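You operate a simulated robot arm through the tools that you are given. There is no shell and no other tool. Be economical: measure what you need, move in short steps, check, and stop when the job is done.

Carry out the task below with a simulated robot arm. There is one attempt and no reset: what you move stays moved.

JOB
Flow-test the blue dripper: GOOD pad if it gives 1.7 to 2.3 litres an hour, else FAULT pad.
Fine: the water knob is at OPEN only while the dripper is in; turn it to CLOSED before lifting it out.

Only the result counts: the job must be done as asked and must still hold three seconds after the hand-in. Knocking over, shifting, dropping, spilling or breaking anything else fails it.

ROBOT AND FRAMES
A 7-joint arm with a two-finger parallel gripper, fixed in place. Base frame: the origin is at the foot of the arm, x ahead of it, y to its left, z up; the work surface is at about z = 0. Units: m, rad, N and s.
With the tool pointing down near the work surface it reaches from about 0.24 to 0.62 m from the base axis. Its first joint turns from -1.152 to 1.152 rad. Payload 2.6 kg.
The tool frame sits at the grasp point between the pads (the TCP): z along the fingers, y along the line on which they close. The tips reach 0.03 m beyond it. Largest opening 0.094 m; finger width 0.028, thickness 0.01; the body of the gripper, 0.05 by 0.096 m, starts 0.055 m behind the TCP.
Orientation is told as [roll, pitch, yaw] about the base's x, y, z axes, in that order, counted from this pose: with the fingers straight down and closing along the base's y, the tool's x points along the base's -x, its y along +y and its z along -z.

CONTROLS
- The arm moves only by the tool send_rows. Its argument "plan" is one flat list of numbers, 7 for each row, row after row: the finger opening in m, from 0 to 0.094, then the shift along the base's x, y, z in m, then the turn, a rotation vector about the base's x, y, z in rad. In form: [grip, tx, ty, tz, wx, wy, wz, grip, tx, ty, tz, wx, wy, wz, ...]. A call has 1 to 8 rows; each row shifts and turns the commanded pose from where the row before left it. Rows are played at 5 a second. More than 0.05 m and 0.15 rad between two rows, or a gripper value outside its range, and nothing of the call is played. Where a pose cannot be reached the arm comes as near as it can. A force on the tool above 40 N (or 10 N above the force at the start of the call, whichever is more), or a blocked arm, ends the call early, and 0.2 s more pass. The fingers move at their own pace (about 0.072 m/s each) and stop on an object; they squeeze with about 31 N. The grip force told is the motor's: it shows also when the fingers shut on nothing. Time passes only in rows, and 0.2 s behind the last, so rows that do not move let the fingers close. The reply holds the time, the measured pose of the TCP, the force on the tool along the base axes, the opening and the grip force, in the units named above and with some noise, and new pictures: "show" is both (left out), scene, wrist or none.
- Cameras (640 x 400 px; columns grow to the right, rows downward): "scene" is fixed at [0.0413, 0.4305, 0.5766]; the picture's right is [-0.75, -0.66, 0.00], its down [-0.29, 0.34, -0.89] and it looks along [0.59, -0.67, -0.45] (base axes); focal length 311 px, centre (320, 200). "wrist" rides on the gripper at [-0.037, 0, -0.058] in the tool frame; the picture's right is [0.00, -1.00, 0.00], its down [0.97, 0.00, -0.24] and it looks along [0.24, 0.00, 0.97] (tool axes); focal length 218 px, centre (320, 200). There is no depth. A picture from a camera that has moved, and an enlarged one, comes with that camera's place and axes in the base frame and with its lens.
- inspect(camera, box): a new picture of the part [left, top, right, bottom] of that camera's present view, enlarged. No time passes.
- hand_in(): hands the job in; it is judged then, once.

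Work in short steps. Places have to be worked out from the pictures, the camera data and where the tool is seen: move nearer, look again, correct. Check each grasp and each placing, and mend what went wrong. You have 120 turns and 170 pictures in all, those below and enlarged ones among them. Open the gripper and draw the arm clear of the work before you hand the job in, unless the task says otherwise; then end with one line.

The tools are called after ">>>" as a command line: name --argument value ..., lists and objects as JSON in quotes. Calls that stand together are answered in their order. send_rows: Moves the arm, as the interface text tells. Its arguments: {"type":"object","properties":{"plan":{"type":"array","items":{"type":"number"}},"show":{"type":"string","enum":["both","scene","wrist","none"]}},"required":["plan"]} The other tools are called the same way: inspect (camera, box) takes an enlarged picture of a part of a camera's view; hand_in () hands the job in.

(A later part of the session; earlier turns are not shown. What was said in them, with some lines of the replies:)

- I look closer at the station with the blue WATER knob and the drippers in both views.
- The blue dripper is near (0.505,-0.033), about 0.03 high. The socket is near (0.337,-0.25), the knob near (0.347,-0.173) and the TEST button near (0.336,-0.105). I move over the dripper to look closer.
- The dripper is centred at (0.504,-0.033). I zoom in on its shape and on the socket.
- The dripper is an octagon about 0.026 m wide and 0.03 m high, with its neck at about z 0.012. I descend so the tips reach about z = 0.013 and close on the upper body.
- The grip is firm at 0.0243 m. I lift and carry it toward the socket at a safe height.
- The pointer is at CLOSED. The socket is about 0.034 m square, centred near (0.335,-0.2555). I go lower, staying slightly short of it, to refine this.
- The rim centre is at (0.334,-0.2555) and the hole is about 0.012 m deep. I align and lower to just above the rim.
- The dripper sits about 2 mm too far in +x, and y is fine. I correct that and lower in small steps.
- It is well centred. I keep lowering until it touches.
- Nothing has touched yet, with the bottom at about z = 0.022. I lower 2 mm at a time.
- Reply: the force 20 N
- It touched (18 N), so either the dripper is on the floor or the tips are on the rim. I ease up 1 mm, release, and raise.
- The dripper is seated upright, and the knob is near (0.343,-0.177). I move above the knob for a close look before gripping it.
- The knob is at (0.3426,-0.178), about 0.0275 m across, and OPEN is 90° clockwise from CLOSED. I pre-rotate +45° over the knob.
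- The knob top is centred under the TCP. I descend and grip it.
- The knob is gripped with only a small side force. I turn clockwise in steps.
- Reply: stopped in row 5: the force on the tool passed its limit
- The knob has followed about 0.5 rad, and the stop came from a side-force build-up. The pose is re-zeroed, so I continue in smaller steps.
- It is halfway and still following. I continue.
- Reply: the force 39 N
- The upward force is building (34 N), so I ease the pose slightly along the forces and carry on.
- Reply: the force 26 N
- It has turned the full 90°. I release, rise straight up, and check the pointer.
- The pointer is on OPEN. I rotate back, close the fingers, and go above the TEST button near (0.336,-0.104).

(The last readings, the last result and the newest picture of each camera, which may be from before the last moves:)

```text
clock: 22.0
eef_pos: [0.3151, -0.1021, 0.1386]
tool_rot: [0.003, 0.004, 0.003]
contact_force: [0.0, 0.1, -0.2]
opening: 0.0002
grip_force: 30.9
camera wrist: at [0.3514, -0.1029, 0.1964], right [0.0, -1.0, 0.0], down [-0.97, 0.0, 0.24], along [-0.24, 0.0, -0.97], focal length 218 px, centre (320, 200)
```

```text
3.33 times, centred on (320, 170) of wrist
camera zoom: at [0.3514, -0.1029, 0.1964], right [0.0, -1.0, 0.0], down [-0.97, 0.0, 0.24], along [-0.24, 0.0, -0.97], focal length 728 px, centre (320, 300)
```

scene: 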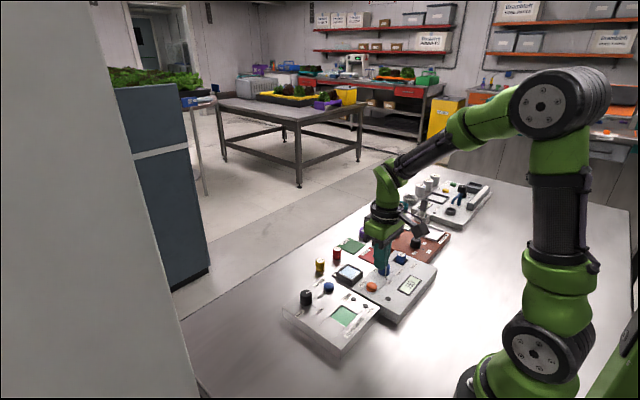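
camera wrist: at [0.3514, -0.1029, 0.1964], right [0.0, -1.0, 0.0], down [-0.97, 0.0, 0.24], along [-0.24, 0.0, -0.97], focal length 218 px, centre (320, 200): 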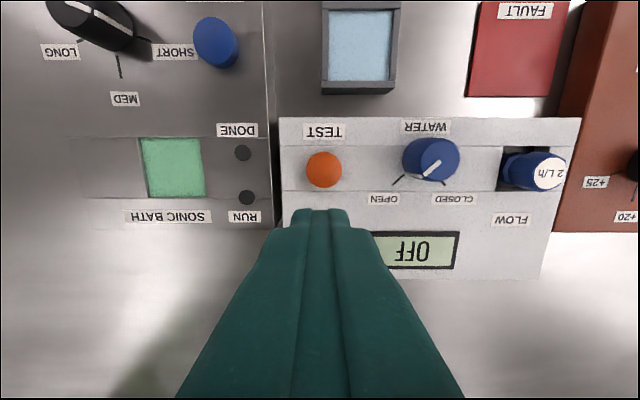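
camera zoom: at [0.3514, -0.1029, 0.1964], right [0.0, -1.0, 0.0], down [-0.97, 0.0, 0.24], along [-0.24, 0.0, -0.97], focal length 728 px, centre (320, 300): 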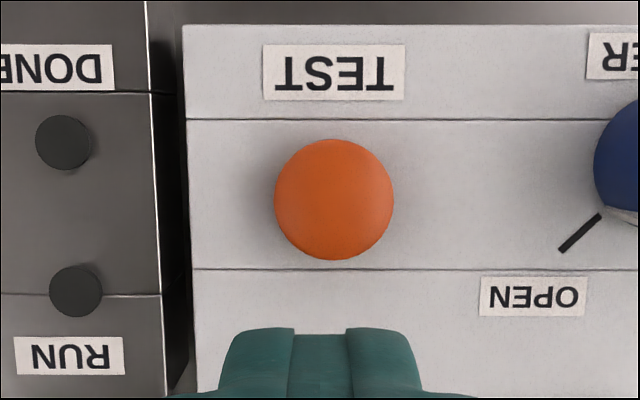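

The button is at (0.3347,-0.1057). I move above it and descend close.

>>> send_rows --plan '[0.0, 0.0196, -0.0034, 0, 0, 0, 0, 0.0, 0, 0, -0.03, 0, 0, 0, 0.0, 0, 0, -0.028, 0, 0, 0, 0.0, 0, 0, 0, 0, 0, 0]' --show "none"

>>> inspect --camera "scene" --box '[340, 240, 440, 310]'

```text
clock: 23.0
eef_pos: [0.3356, -0.1047, 0.0811]
tool_rot: [0.004, 0.004, -0.002]
contact_force: [0.3, 0.4, -0.1]
opening: 0.0
grip_force: 30.5
```

```text
5.71 times, centred on (390, 275) of scene
camera zoom: at [0.0413, 0.4305, 0.5766], right [-0.75, -0.66, 0.0], down [-0.29, 0.34, -0.89], along [0.59, -0.67, -0.45], focal length 1779 px, centre (-80, -229)
```

zoom: 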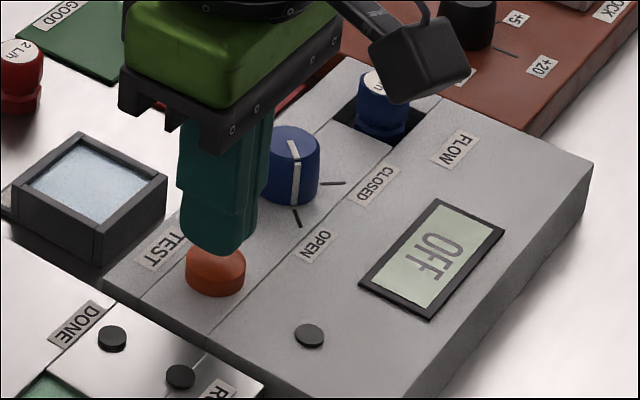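

The tip is just above the button, so I press in small steps.

>>> send_rows --plan '[0.0, 0, 0, -0.005, 0, 0, 0, 0.0, 0, 0, -0.004, 0, 0, 0, 0.0, 0, 0, -0.003, 0, 0, 0]' --show "none"

>>> inspect --camera "scene" --box '[340, 240, 440, 310]'

```text
clock: 23.8
eef_pos: [0.3369, -0.1069, 0.0681]
tool_rot: [0.003, 0.003, -0.001]
contact_force: [-0.5, -0.8, 1.1]
opening: 0.0
grip_force: 30.5
```

```text
5.71 times, centred on (390, 275) of scene
camera zoom: at [0.0413, 0.4305, 0.5766], right [-0.75, -0.66, 0.0], down [-0.29, 0.34, -0.89], along [0.59, -0.67, -0.45], focal length 1779 px, centre (-80, -229)
```

zoom: 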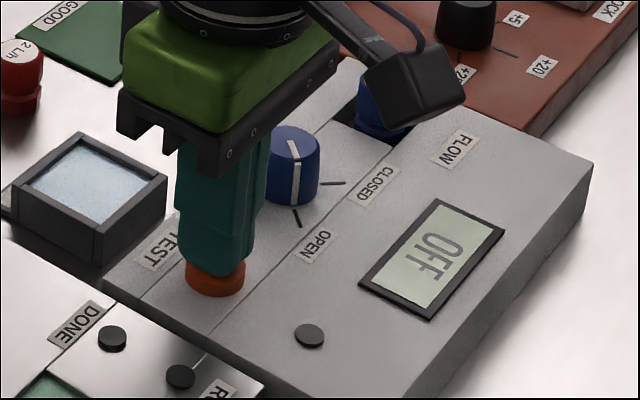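

>>> send_rows --plan '[0.0, 0, 0, -0.002, 0, 0, 0, 0.0, 0, 0, -0.001, 0, 0, 0]' --show "none"

>>> inspect --camera "scene" --box '[340, 240, 440, 310]'

```text
clock: 24.4
eef_pos: [0.3356, -0.105, 0.065]
tool_rot: [0.003, 0.004, 0.0]
contact_force: [-2.1, 1.3, 6.7]
opening: 0.0
grip_force: 30.8
```

```text
5.71 times, centred on (390, 275) of scene
camera zoom: at [0.0413, 0.4305, 0.5766], right [-0.75, -0.66, 0.0], down [-0.29, 0.34, -0.89], along [0.59, -0.67, -0.45], focal length 1779 px, centre (-80, -229)
```

zoom: 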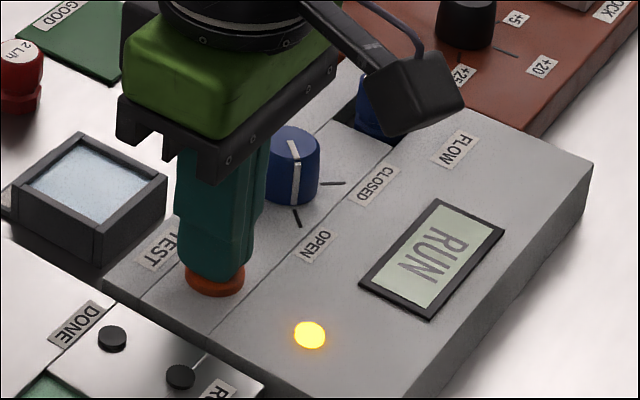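

RUN and the lamp are on. I rise off the button and wait for the reading.

>>> send_rows --plan '[0.0, 0, 0, 0.03, 0, 0, 0, 0.0, 0, 0, 0.04, 0, 0, 0, 0.0, 0, 0, 0, 0, 0, 0, 0.0, 0, 0, 0, 0, 0, 0, 0.0, 0, 0, 0, 0, 0, 0, 0.0, 0, 0, 0, 0, 0, 0, 0.0, 0, 0, 0, 0, 0, 0, 0.0, 0, 0, 0, 0, 0, 0]' --show "none"

>>> inspect --camera "scene" --box '[340, 240, 440, 310]'

```text
clock: 26.2
eef_pos: [0.3351, -0.1069, 0.1369]
tool_rot: [0.004, 0.004, 0.002]
contact_force: [0.4, -1.1, 0.8]
opening: 0.0
grip_force: 31.5
```

```text
5.71 times, centred on (390, 275) of scene
camera zoom: at [0.0413, 0.4305, 0.5766], right [-0.75, -0.66, 0.0], down [-0.29, 0.34, -0.89], along [0.59, -0.67, -0.45], focal length 1779 px, centre (-80, -229)
```

zoom: 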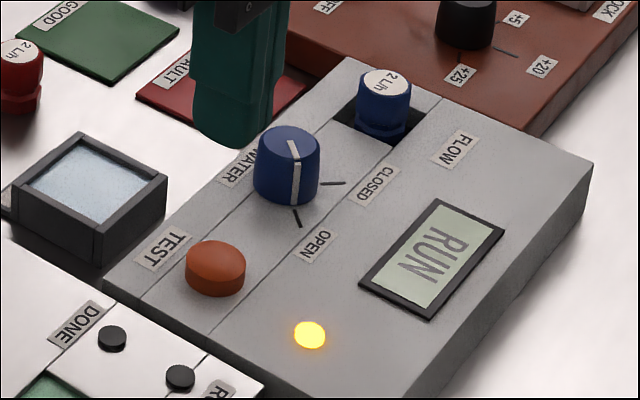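

It is still running, so meanwhile I go back over the knob at yaw -45°.

>>> send_rows --plan '[0.055, 0.0012, -0.0119, 0, 0, 0, -0.131, 0.055, 0.0012, -0.0119, 0, 0, 0, -0.131, 0.055, 0.0012, -0.0119, 0, 0, 0, -0.131, 0.055, 0.0012, -0.0119, 0, 0, 0, -0.131, 0.055, 0.0012, -0.0119, 0, 0, 0, -0.131, 0.055, 0.0012, -0.0119, 0, 0, 0, -0.131, 0.055, 0, 0, 0, 0, 0, 0]' --show "wrist"

>>> inspect --camera "scene" --box '[340, 240, 440, 310]'

```text
clock: 27.8
eef_pos: [0.3435, -0.1756, 0.1337]
tool_rot: [0.005, 0.002, -0.789]
contact_force: [0.2, -0.2, -0.8]
opening: 0.055
grip_force: 0.0
camera wrist: at [0.3681, -0.2037, 0.1915], right [-0.71, -0.7, 0.0], down [-0.68, 0.69, 0.24], along [-0.17, 0.18, -0.97], focal length 218 px, centre (320, 200)
```

wrist: 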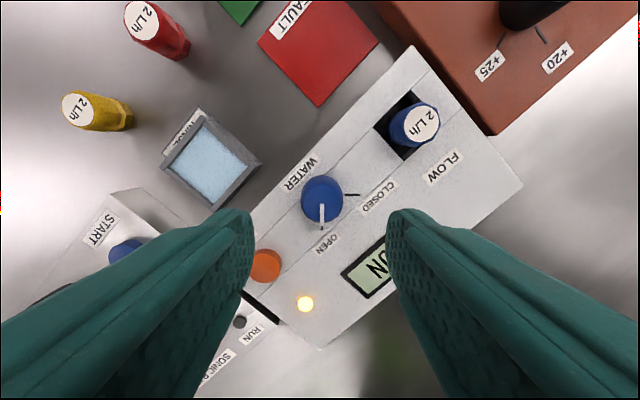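

```text
5.71 times, centred on (390, 275) of scene
camera zoom: at [0.0413, 0.4305, 0.5766], right [-0.75, -0.66, 0.0], down [-0.29, 0.34, -0.89], along [0.59, -0.67, -0.45], focal length 1779 px, centre (-80, -229)
```

zoom: 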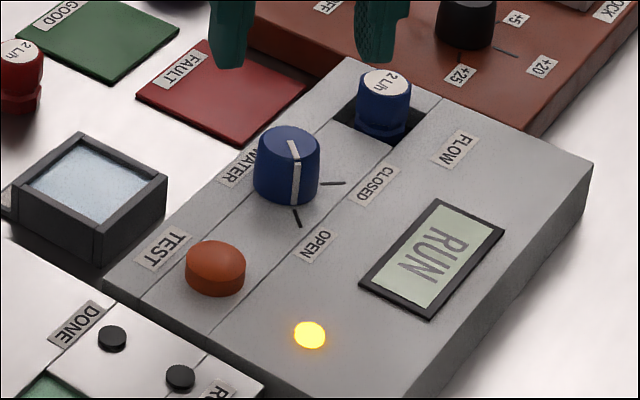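

It still shows RUN. I wait, with a small centring correction towards the knob.

>>> send_rows --plan '[0.055, -0.0013, -0.0015, 0, 0, 0, 0, 0.055, 0, 0, 0, 0, 0, 0, 0.055, 0, 0, 0, 0, 0, 0, 0.055, 0, 0, 0, 0, 0, 0, 0.055, 0, 0, 0, 0, 0, 0, 0.055, 0, 0, 0, 0, 0, 0, 0.055, 0, 0, 0, 0, 0, 0, 0.055, 0, 0, 0, 0, 0, 0]' --show "none"

>>> inspect --camera "scene" --box '[340, 240, 440, 310]'

```text
clock: 29.6
eef_pos: [0.3422, -0.1774, 0.1329]
tool_rot: [0.002, 0.004, -0.788]
contact_force: [0.1, 0.2, 0.3]
opening: 0.0547
grip_force: 0.1
```

```text
5.71 times, centred on (390, 275) of scene
camera zoom: at [0.0413, 0.4305, 0.5766], right [-0.75, -0.66, 0.0], down [-0.29, 0.34, -0.89], along [0.59, -0.67, -0.45], focal length 1779 px, centre (-80, -229)
```

zoom: 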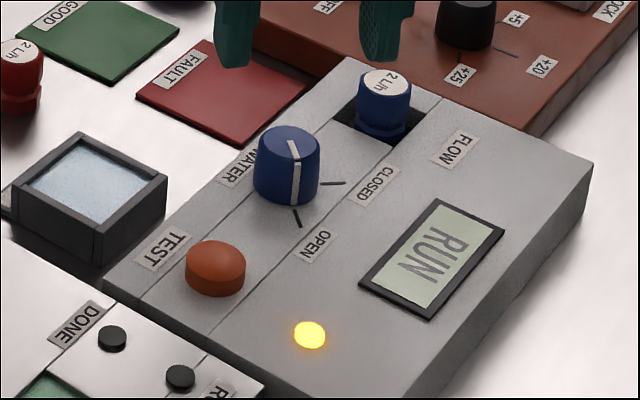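

Still running, so I wait more.

>>> send_rows --plan '[0.055, 0, 0, 0, 0, 0, 0, 0.055, 0, 0, 0, 0, 0, 0, 0.055, 0, 0, 0, 0, 0, 0, 0.055, 0, 0, 0, 0, 0, 0, 0.055, 0, 0, 0, 0, 0, 0, 0.055, 0, 0, 0, 0, 0, 0, 0.055, 0, 0, 0, 0, 0, 0, 0.055, 0, 0, 0, 0, 0, 0]' --show "none"

>>> send_rows --plan '[0.055, 0, 0, 0, 0, 0, 0, 0.055, 0, 0, 0, 0, 0, 0, 0.055, 0, 0, 0, 0, 0, 0, 0.055, 0, 0, 0, 0, 0, 0, 0.055, 0, 0, 0, 0, 0, 0, 0.055, 0, 0, 0, 0, 0, 0, 0.055, 0, 0, 0, 0, 0, 0, 0.055, 0, 0, 0, 0, 0, 0]' --show "none"

>>> inspect --camera "scene" --box '[340, 240, 440, 310]'

```text
clock: 31.4
eef_pos: [0.3422, -0.1784, 0.1357]
tool_rot: [0.005, 0.003, -0.787]
contact_force: [-0.2, -0.1, -0.5]
opening: 0.0549
grip_force: 0.1
```

```text
clock: 33.2
eef_pos: [0.3422, -0.1786, 0.1337]
tool_rot: [0.005, 0.004, -0.787]
contact_force: [0.2, 0.5, -0.4]
opening: 0.0548
grip_force: 0.0
```

```text
5.71 times, centred on (390, 275) of scene
camera zoom: at [0.0413, 0.4305, 0.5766], right [-0.75, -0.66, 0.0], down [-0.29, 0.34, -0.89], along [0.59, -0.67, -0.45], focal length 1779 px, centre (-80, -229)
```

zoom: 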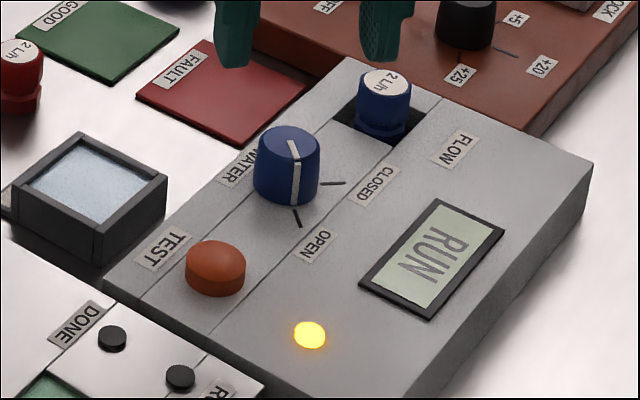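

Still RUN after about 9 s. I wait longer.

>>> send_rows --plan '[0.055, 0, 0, 0, 0, 0, 0, 0.055, 0, 0, 0, 0, 0, 0, 0.055, 0, 0, 0, 0, 0, 0, 0.055, 0, 0, 0, 0, 0, 0, 0.055, 0, 0, 0, 0, 0, 0, 0.055, 0, 0, 0, 0, 0, 0, 0.055, 0, 0, 0, 0, 0, 0, 0.055, 0, 0, 0, 0, 0, 0]' --show "none"

>>> send_rows --plan '[0.055, 0, 0, 0, 0, 0, 0, 0.055, 0, 0, 0, 0, 0, 0, 0.055, 0, 0, 0, 0, 0, 0, 0.055, 0, 0, 0, 0, 0, 0, 0.055, 0, 0, 0, 0, 0, 0, 0.055, 0, 0, 0, 0, 0, 0, 0.055, 0, 0, 0, 0, 0, 0, 0.055, 0, 0, 0, 0, 0, 0]' --show "none"

>>> inspect --camera "scene" --box '[340, 240, 440, 310]'

```text
clock: 35.0
eef_pos: [0.3408, -0.1772, 0.1345]
tool_rot: [0.002, 0.006, -0.786]
contact_force: [-0.1, 1.0, 0.1]
opening: 0.055
grip_force: 0.2
```

```text
clock: 36.8
eef_pos: [0.3422, -0.1786, 0.1337]
tool_rot: [0.004, 0.005, -0.788]
contact_force: [0.0, 0.0, -0.2]
opening: 0.0552
grip_force: 0.2
```

```text
5.71 times, centred on (390, 275) of scene
camera zoom: at [0.0413, 0.4305, 0.5766], right [-0.75, -0.66, 0.0], down [-0.29, 0.34, -0.89], along [0.59, -0.67, -0.45], focal length 1779 px, centre (-80, -229)
```

zoom: 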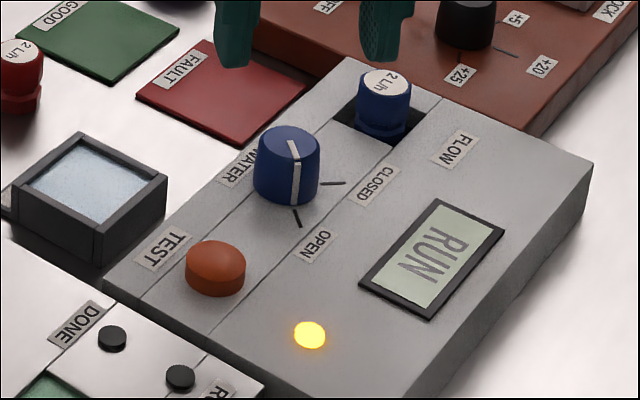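

>>> send_rows --plan '[0.055, 0, 0, 0, 0, 0, 0, 0.055, 0, 0, 0, 0, 0, 0, 0.055, 0, 0, 0, 0, 0, 0, 0.055, 0, 0, 0, 0, 0, 0, 0.055, 0, 0, 0, 0, 0, 0, 0.055, 0, 0, 0, 0, 0, 0, 0.055, 0, 0, 0, 0, 0, 0, 0.055, 0, 0, 0, 0, 0, 0]' --show "none"

>>> send_rows --plan '[0.055, 0, 0, 0, 0, 0, 0, 0.055, 0, 0, 0, 0, 0, 0, 0.055, 0, 0, 0, 0, 0, 0, 0.055, 0, 0, 0, 0, 0, 0, 0.055, 0, 0, 0, 0, 0, 0, 0.055, 0, 0, 0, 0, 0, 0, 0.055, 0, 0, 0, 0, 0, 0, 0.055, 0, 0, 0, 0, 0, 0]' --show "none"

>>> send_rows --plan '[0.055, 0, 0, 0, 0, 0, 0, 0.055, 0, 0, 0, 0, 0, 0, 0.055, 0, 0, 0, 0, 0, 0, 0.055, 0, 0, 0, 0, 0, 0, 0.055, 0, 0, 0, 0, 0, 0, 0.055, 0, 0, 0, 0, 0, 0, 0.055, 0, 0, 0, 0, 0, 0, 0.055, 0, 0, 0, 0, 0, 0]' --show "none"

>>> inspect --camera "scene" --box '[340, 240, 440, 310]'

```text
clock: 38.6
eef_pos: [0.342, -0.1774, 0.133]
tool_rot: [0.004, 0.006, -0.787]
contact_force: [-0.1, 1.0, -0.1]
opening: 0.0551
grip_force: 0.0
```

```text
clock: 40.4
eef_pos: [0.3422, -0.1783, 0.1326]
tool_rot: [0.003, 0.003, -0.787]
contact_force: [0.7, -0.1, 0.1]
opening: 0.0552
grip_force: 0.0
```

```text
clock: 42.2
eef_pos: [0.3413, -0.1788, 0.1333]
tool_rot: [0.002, 0.002, -0.787]
contact_force: [0.6, 0.6, 0.3]
opening: 0.0548
grip_force: 0.0
```

```text
5.71 times, centred on (390, 275) of scene
camera zoom: at [0.0413, 0.4305, 0.5766], right [-0.75, -0.66, 0.0], down [-0.29, 0.34, -0.89], along [0.59, -0.67, -0.45], focal length 1779 px, centre (-80, -229)
```

zoom: 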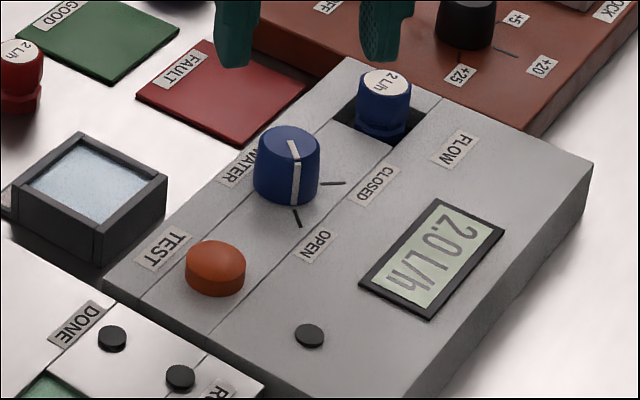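

The display shows a result. I zoom in to read it exactly.

>>> inspect --camera "scene" --box '[398, 272, 434, 298]'

>>> inspect --camera "wrist" --box '[240, 100, 480, 280]'

```text
15.38 times, centred on (416, 285) of scene
camera zoom: at [0.0413, 0.4305, 0.5766], right [-0.75, -0.66, 0.0], down [-0.29, 0.34, -0.89], along [0.59, -0.67, -0.45], focal length 4790 px, centre (-1157, -1108)
```

zoom: 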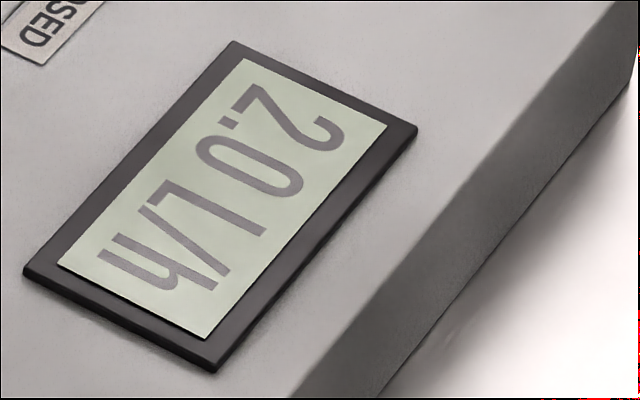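

```text
2.22 times, centred on (360, 190) of wrist
camera zoom: at [0.3666, -0.2053, 0.1919], right [-0.71, -0.71, 0.0], down [-0.69, 0.69, 0.24], along [-0.17, 0.17, -0.97], focal length 485 px, centre (231, 222)
```

zoom: 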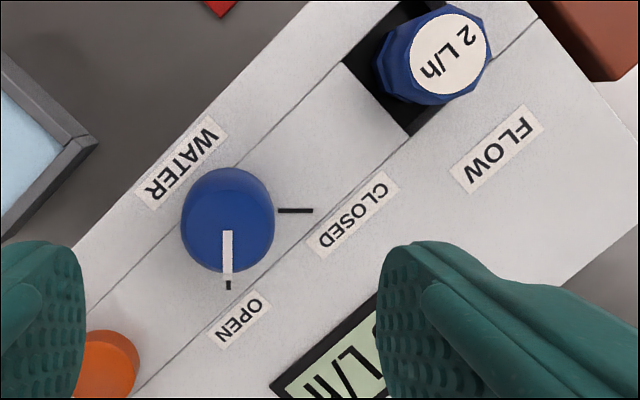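

It reads 2.0 L/h, so the dripper is GOOD. Now I descend and grip the knob to turn it to CLOSED.

>>> send_rows --plan '[0.055, 0, 0, -0.035, 0, 0, 0, 0.055, 0, 0, -0.031, 0, 0, 0, 0.055, 0, 0, 0, 0, 0, 0, 0, 0, 0, 0, 0, 0, 0, 0, 0, 0, 0, 0, 0, 0, 0, 0, 0, 0, 0, 0, 0]' --show "wrist"

>>> send_rows --plan '[0, 0, 0, 0, 0, 0, 0.1, 0, 0, 0, 0, 0, 0, 0.1, 0, 0, 0, 0, 0, 0, 0.1]' --show "wrist"

```text
clock: 43.6
eef_pos: [0.3417, -0.1753, 0.0646]
tool_rot: [0.003, 0.004, -0.786]
contact_force: [0.0, -3.1, -8.1]
opening: 0.0292
grip_force: 45.4
camera wrist: at [0.3664, -0.2033, 0.1224], right [-0.71, -0.71, 0.0], down [-0.69, 0.69, 0.24], along [-0.17, 0.17, -0.97], focal length 218 px, centre (320, 200)
```

wrist: 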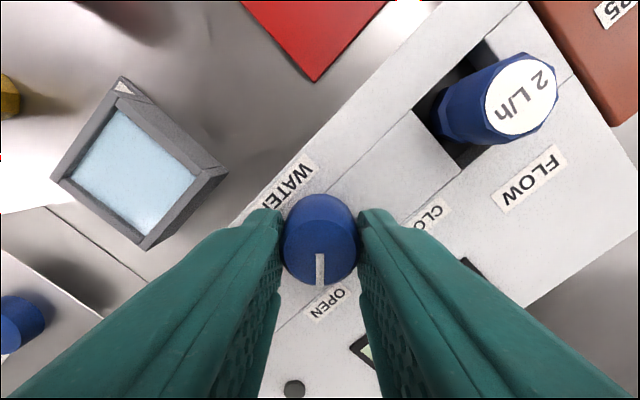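

```text
clock: 44.4
eef_pos: [0.3413, -0.1771, 0.0662]
tool_rot: [0.002, 0.009, -0.485]
contact_force: [1.9, 0.4, -31.3]
opening: 0.029
grip_force: 44.7
camera wrist: at [0.3728, -0.1951, 0.1239], right [-0.47, -0.88, 0.0], down [-0.86, 0.45, 0.25], along [-0.22, 0.12, -0.97], focal length 218 px, centre (320, 200)
```

wrist: 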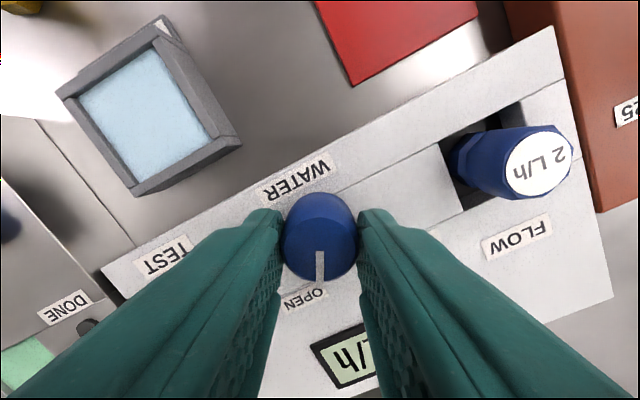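

It is turning. A downward pull has built up, so I ease z by -1 mm and continue.

>>> send_rows --plan '[0, 0, 0, -0.0012, 0, 0, 0, 0, 0, 0, 0, 0, 0, 0.1, 0, 0, 0, 0, 0, 0, 0.1]' --show "none"

>>> send_rows --plan '[0, 0, 0, 0, 0, 0, 0.1, 0, 0, 0, 0, 0, 0, 0.1]' --show "none"

```text
clock: 45.2
eef_pos: [0.3407, -0.1772, 0.0648]
tool_rot: [0.004, 0.01, -0.287]
contact_force: [-18.0, 10.4, 5.8]
opening: 0.0287
grip_force: 45.1
```

```text
clock: 45.8
eef_pos: [0.3413, -0.1773, 0.0657]
tool_rot: [0.005, 0.007, -0.086]
contact_force: [-12.2, 7.3, -3.3]
opening: 0.0291
grip_force: 44.7
```

>>> send_rows --plan '[0, -0.0005, 0.0004, 0, 0, 0, 0.1, 0, 0, 0, 0, 0, 0, 0.1]' --show "none"

>>> send_rows --plan '[0, 0, 0, 0, 0, 0, 0.1, 0, 0, 0, 0, 0, 0, 0.1]' --show "none"

```text
clock: 46.4
eef_pos: [0.3412, -0.178, 0.0656]
tool_rot: [0.003, 0.005, 0.118]
contact_force: [-2.0, -2.6, -25.7]
opening: 0.0288
grip_force: 45.0
```

```text
clock: 47.0
eef_pos: [0.3411, -0.1796, 0.0674]
tool_rot: [0.006, 0.004, 0.316]
contact_force: [-0.8, -2.1, -29.6]
opening: 0.0289
grip_force: 44.9
```

>>> send_rows --plan '[0, 0, 0, -0.001, 0, 0, 0.1, 0, 0, 0, 0, 0, 0, 0.1]' --show "none"

>>> send_rows --plan '[0, 0, 0, 0, 0, 0, 0.1, 0, 0, 0, 0, 0, 0, 0.1, 0, 0, 0, 0, 0, 0, 0.07]' --show "wrist"

```text
clock: 47.6
eef_pos: [0.3405, -0.1792, 0.0679]
tool_rot: [0.002, 0.006, 0.513]
contact_force: [-8.6, -5.2, -13.9]
opening: 0.0293
grip_force: 44.9
```

```text
clock: 48.4
eef_pos: [0.3414, -0.1801, 0.0665]
tool_rot: [0.0, 0.004, 0.785]
contact_force: [1.6, -14.1, -19.3]
opening: 0.0288
grip_force: 45.4
camera wrist: at [0.3664, -0.1537, 0.1247], right [0.71, -0.71, 0.0], down [-0.69, -0.69, 0.24], along [-0.17, -0.17, -0.97], focal length 218 px, centre (320, 200)
```

wrist: 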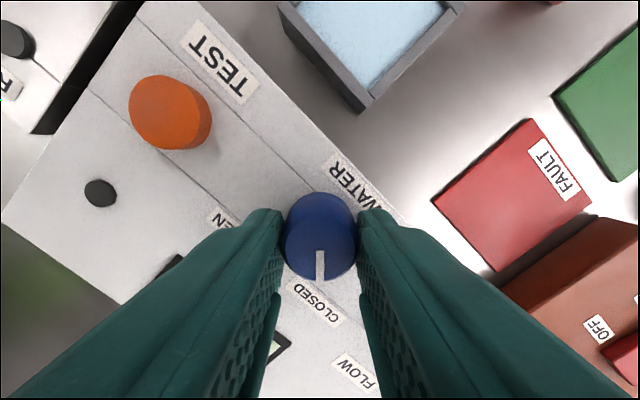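

The pointer should be on CLOSED. I release, rise, and check.

>>> send_rows --plan '[0.055, 0, 0, 0, 0, 0, 0, 0.055, 0, 0, 0, 0, 0, 0, 0.055, 0, 0, 0.035, 0, 0, 0, 0.055, 0, 0, 0.035, 0, 0, 0]' --show "none"

>>> inspect --camera "wrist" --box '[240, 140, 480, 320]'

>>> inspect --camera "scene" --box '[340, 240, 440, 310]'

```text
clock: 49.4
eef_pos: [0.3423, -0.1786, 0.1354]
tool_rot: [0.003, 0.004, 0.784]
contact_force: [-0.1, -0.7, 0.1]
opening: 0.055
grip_force: 0.2
```

```text
2.22 times, centred on (360, 230) of wrist
camera zoom: at [0.3674, -0.1521, 0.1924], right [0.71, -0.71, 0.0], down [-0.69, -0.69, 0.24], along [-0.18, -0.17, -0.97], focal length 485 px, centre (231, 133)
```

zoom: 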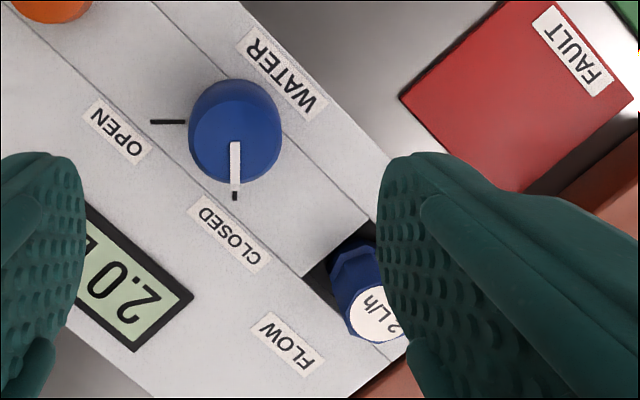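

```text
5.71 times, centred on (390, 275) of scene
camera zoom: at [0.0414, 0.4305, 0.5766], right [-0.75, -0.66, 0.0], down [-0.29, 0.34, -0.89], along [0.59, -0.67, -0.45], focal length 1779 px, centre (-80, -229)
```

zoom: 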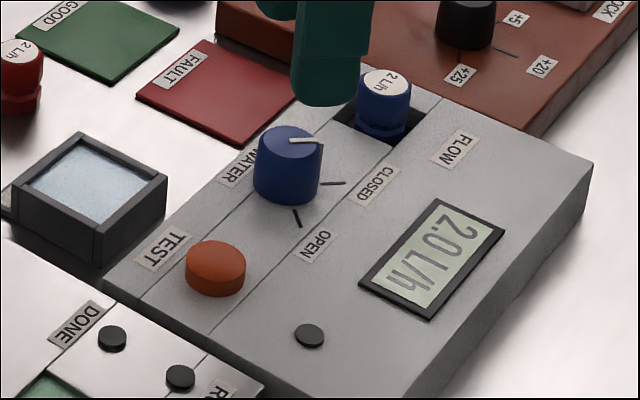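

It is CLOSED with 2.0 L/h still shown. I rotate back to yaw 0 and go over the dripper, slightly short for viewing.

>>> send_rows --plan '[0.05, -0.0035, -0.0128, 0, 0, 0, -0.131, 0.05, -0.0035, -0.0128, 0, 0, 0, -0.131, 0.05, -0.0035, -0.0128, 0, 0, 0, -0.131, 0.05, -0.0035, -0.0128, 0, 0, 0, -0.131, 0.05, -0.0035, -0.0128, 0, 0, 0, -0.131, 0.05, -0.0035, -0.0128, 0, 0, 0, -0.131, 0.05, 0, 0, 0, 0, 0, 0]' --show "wrist"

>>> inspect --camera "wrist" --box '[240, 110, 400, 230]'

```text
clock: 51.0
eef_pos: [0.3199, -0.2563, 0.1369]
tool_rot: [0.004, 0.002, -0.006]
contact_force: [0.3, -0.8, -0.6]
opening: 0.05
grip_force: 0.0
camera wrist: at [0.3562, -0.2564, 0.1943], right [0.0, -1.0, 0.0], down [-0.97, 0.0, 0.24], along [-0.24, 0.0, -0.97], focal length 218 px, centre (320, 200)
```

wrist: 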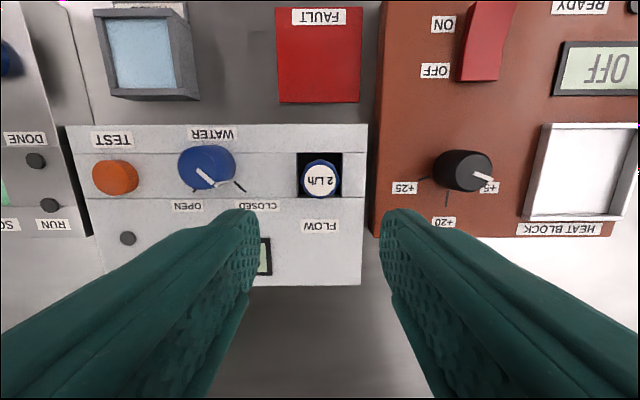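

```text
3.33 times, centred on (320, 170) of wrist
camera zoom: at [0.3562, -0.2564, 0.1943], right [0.0, -1.0, 0.0], down [-0.97, 0.0, 0.24], along [-0.24, 0.0, -0.97], focal length 728 px, centre (320, 300)
```

zoom: 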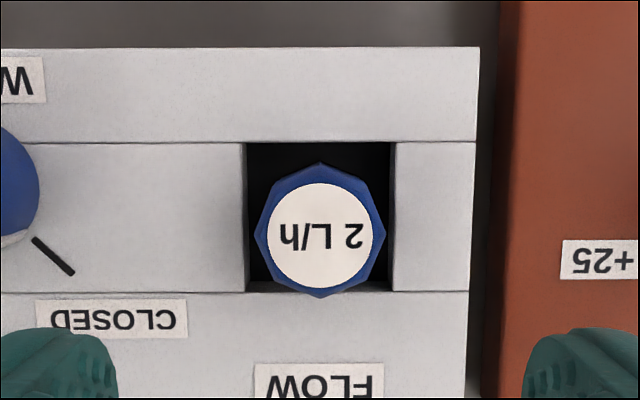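

The dripper top is at (0.334,-0.2564). I move over it, descend to the release height, and grip.

>>> send_rows --plan '[0.05, 0.0138, 0, -0.03, 0, 0, 0, 0.05, 0, 0, -0.03, 0, 0, 0, 0.05, 0, 0, -0.0145, 0, 0, 0, 0.05, 0, 0, 0, 0, 0, 0]' --show "wrist"

```text
clock: 52.0
eef_pos: [0.3328, -0.2553, 0.0617]
tool_rot: [0.002, 0.003, -0.004]
contact_force: [0.0, 0.2, -0.5]
opening: 0.0501
grip_force: 0.1
camera wrist: at [0.3696, -0.2559, 0.1194], right [0.0, -1.0, 0.0], down [-0.97, 0.0, 0.24], along [-0.24, 0.0, -0.97], focal length 218 px, centre (320, 200)
```

wrist: 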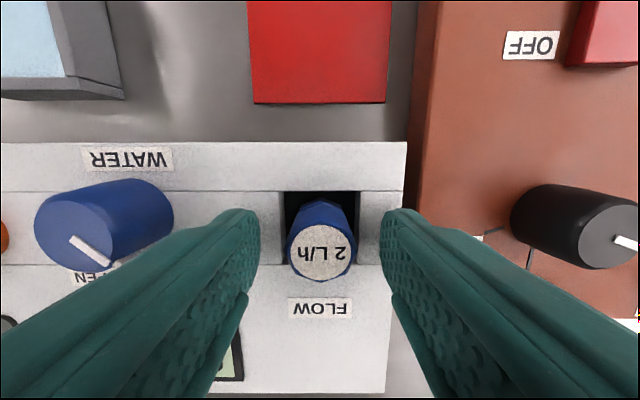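

Aligned. I grip, lift straight up, and move toward the GOOD pad near (0.505,-0.257).

>>> send_rows --plan '[0, 0, 0, 0, 0, 0, 0, 0, 0, 0, 0, 0, 0, 0, 0, 0, 0, 0, 0, 0, 0, 0, 0, 0, 0.02, 0, 0, 0, 0, 0, 0, 0.04, 0, 0, 0, 0, 0, 0, 0.03, 0, 0, 0]' --show "wrist"

>>> send_rows --plan '[0, 0.04, 0, 0, 0, 0, 0, 0, 0.04, 0, 0, 0, 0, 0, 0, 0.04, 0, 0, 0, 0, 0, 0, 0.02, 0, 0, 0, 0, 0, 0, 0, 0, -0.03, 0, 0, 0, 0, 0, 0, 0, 0, 0, 0]'

```text
clock: 53.4
eef_pos: [0.336, -0.257, 0.1523]
tool_rot: [0.003, 0.002, -0.002]
contact_force: [-0.9, -0.1, -0.3]
opening: 0.0242
grip_force: 31.1
camera wrist: at [0.372, -0.2568, 0.2106], right [0.0, -1.0, 0.0], down [-0.97, 0.0, 0.24], along [-0.24, 0.0, -0.97], focal length 218 px, centre (320, 200)
```

wrist: 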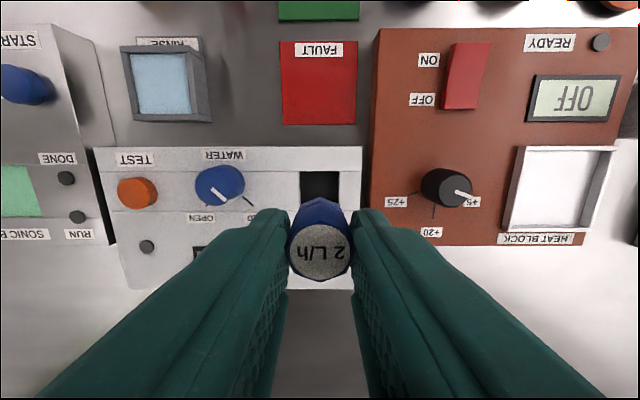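

```text
clock: 54.8
eef_pos: [0.472, -0.2546, 0.1245]
tool_rot: [0.003, 0.003, -0.002]
contact_force: [-0.5, -0.2, 0.0]
opening: 0.0242
grip_force: 30.9
camera wrist: at [0.5082, -0.2554, 0.1821], right [0.0, -1.0, 0.0], down [-0.97, 0.0, 0.24], along [-0.24, 0.0, -0.97], focal length 218 px, centre (320, 200)
```

scene: 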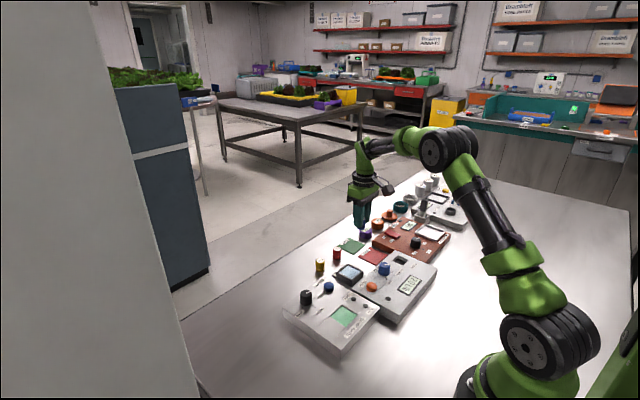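
wrist: 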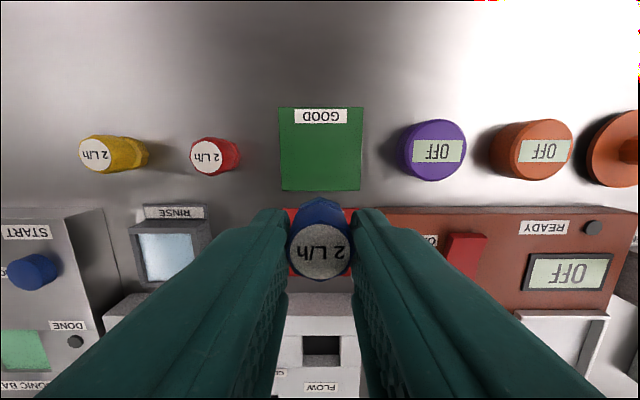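

The GOOD pad centre is at (0.506,-0.2555). I move over it and lower.

>>> send_rows --plan '[0, 0.034, 0, 0, 0, 0, 0, 0, 0, 0, -0.04, 0, 0, 0, 0, 0, 0, -0.03, 0, 0, 0, 0, 0, 0, 0, 0, 0, 0]'

>>> inspect --camera "scene" --box '[320, 210, 400, 270]'

```text
clock: 55.8
eef_pos: [0.5058, -0.258, 0.0516]
tool_rot: [0.004, 0.003, -0.004]
contact_force: [-0.3, 0.7, 0.8]
opening: 0.0239
grip_force: 30.4
camera wrist: at [0.5424, -0.2574, 0.1098], right [0.0, -1.0, 0.0], down [-0.97, 0.0, 0.24], along [-0.24, 0.0, -0.97], focal length 218 px, centre (320, 200)
```

scene: 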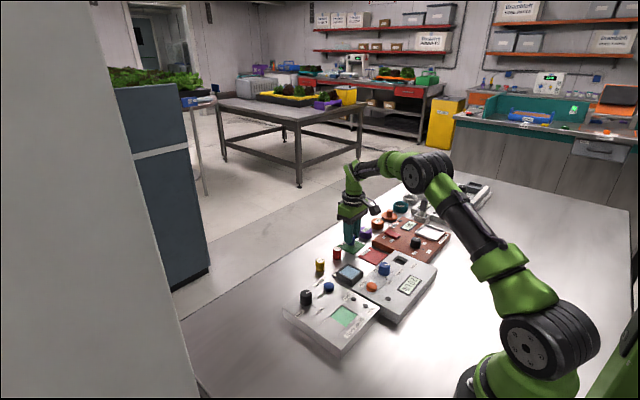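
wrist: 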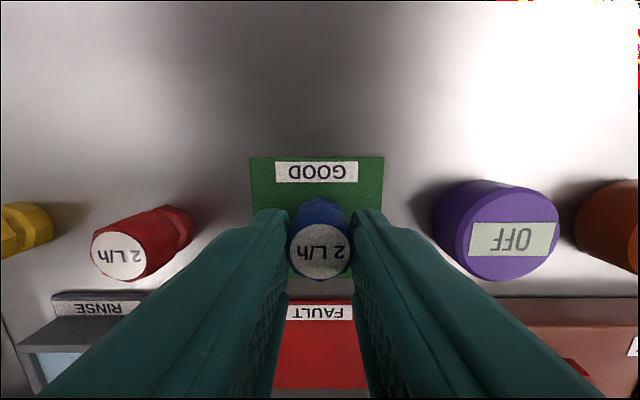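

```text
6.67 times, centred on (360, 240) of scene
camera zoom: at [0.0413, 0.4305, 0.5766], right [-0.75, -0.66, 0.0], down [-0.29, 0.34, -0.89], along [0.59, -0.67, -0.45], focal length 2075 px, centre (53, -67)
```

zoom: 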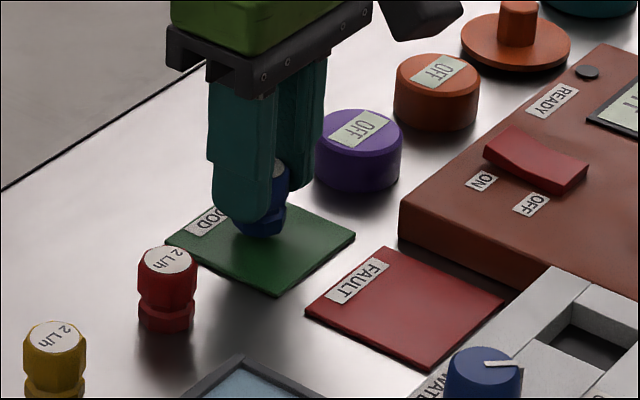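

It is over the pad. I lower gently to touch.

>>> send_rows --plan '[0, -0.002, 0, -0.003, 0, 0, 0, 0, 0, 0, -0.002, 0, 0, 0]' --show "none"

>>> inspect --camera "scene" --box '[320, 210, 400, 270]'

```text
clock: 56.4
eef_pos: [0.5045, -0.257, 0.0482]
tool_rot: [0.003, 0.002, -0.003]
contact_force: [-0.1, -0.6, 2.9]
opening: 0.0241
grip_force: 30.8
```

```text
6.67 times, centred on (360, 240) of scene
camera zoom: at [0.0413, 0.4305, 0.5766], right [-0.75, -0.66, 0.0], down [-0.29, 0.34, -0.89], along [0.59, -0.67, -0.45], focal length 2075 px, centre (53, -67)
```

zoom: 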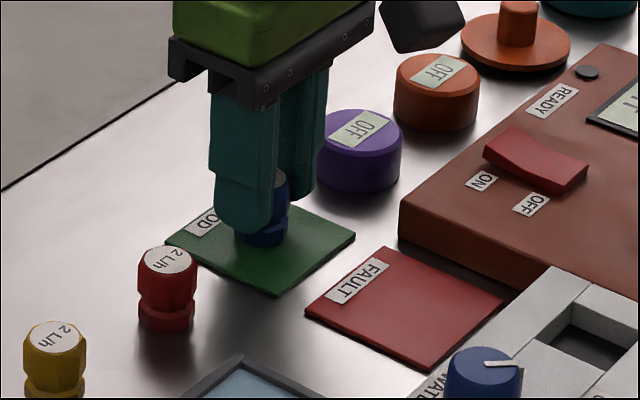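

>>> send_rows --plan '[0, 0, 0, -0.001, 0, 0, 0, 0, 0, 0, 0, 0, 0, 0]' --show "none"

```text
clock: 57.0
eef_pos: [0.5056, -0.2567, 0.0463]
tool_rot: [0.002, 0.001, -0.004]
contact_force: [-0.7, -0.8, 4.7]
opening: 0.0244
grip_force: 31.2
```

There is light contact with the pad. I release, rise straight up, and back off.

>>> send_rows --plan '[0.05, 0, 0, 0, 0, 0, 0, 0.05, 0, 0, 0, 0, 0, 0, 0.05, 0, 0, 0, 0, 0, 0, 0.05, 0, 0, 0.03, 0, 0, 0, 0.05, 0, 0, 0.04, 0, 0, 0, 0.05, 0, 0, 0.04, 0, 0, 0, 0.05, -0.04, 0, 0.02, 0, 0, 0, 0.05, -0.04, 0, 0.02, 0, 0, 0]'

>>> inspect --camera "scene" --box '[320, 210, 440, 300]'

>>> inspect --camera "wrist" --box '[180, 60, 420, 240]'

```text
clock: 58.8
eef_pos: [0.4236, -0.2549, 0.1968]
tool_rot: [0.003, 0.004, -0.004]
contact_force: [-0.5, -0.3, -0.5]
opening: 0.0497
grip_force: 0.0
camera wrist: at [0.4607, -0.2561, 0.2542], right [0.0, -1.0, 0.0], down [-0.97, 0.0, 0.24], along [-0.24, 0.0, -0.97], focal length 218 px, centre (320, 200)
```

scene: 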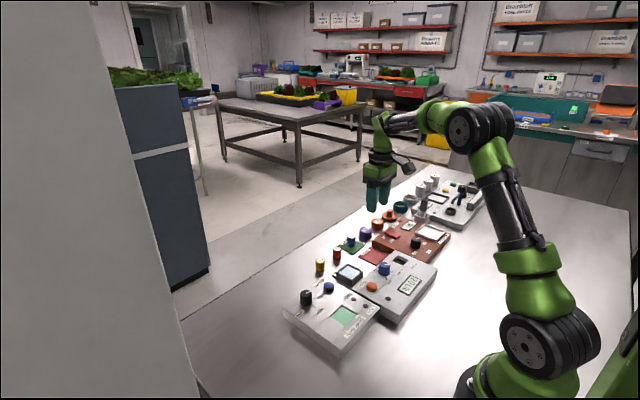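
wrist: 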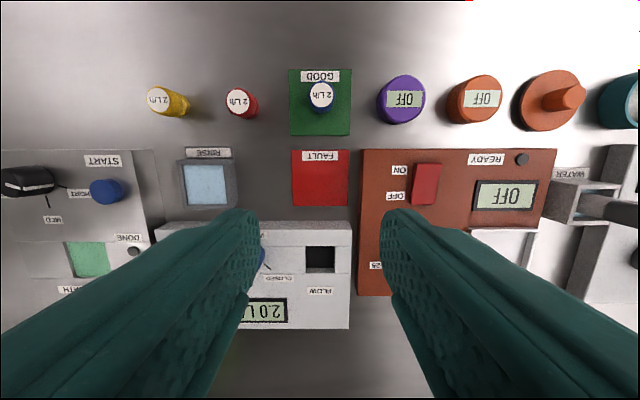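

```text
4.44 times, centred on (380, 255) of scene
camera zoom: at [0.0414, 0.4305, 0.5766], right [-0.75, -0.66, 0.0], down [-0.29, 0.34, -0.89], along [0.59, -0.67, -0.45], focal length 1384 px, centre (53, -44)
```

zoom: 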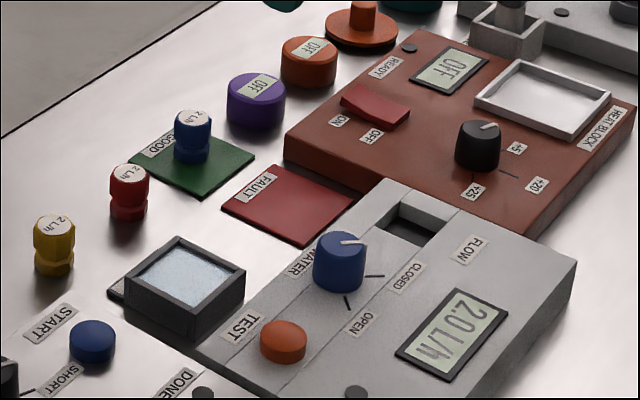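

```text
2.22 times, centred on (300, 150) of wrist
camera zoom: at [0.4607, -0.2561, 0.2542], right [0.0, -1.0, 0.0], down [-0.97, 0.0, 0.24], along [-0.24, 0.0, -0.97], focal length 485 px, centre (364, 311)
```

zoom: 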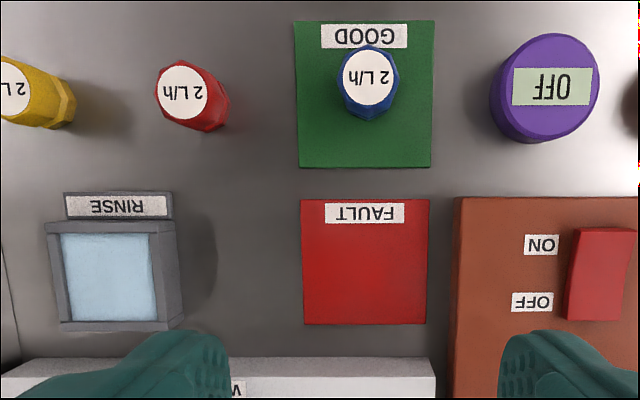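

The blue dripper stands upright inside the GOOD pad, the water is CLOSED, and nothing else has moved. The arm is clear, so I hand in.

>>> hand_in

```text
The job is handed in.
```

The blue dripper tested at 2.0 L/h, so I stood it on the GOOD pad; I turned the water knob to CLOSED before lifting it out.
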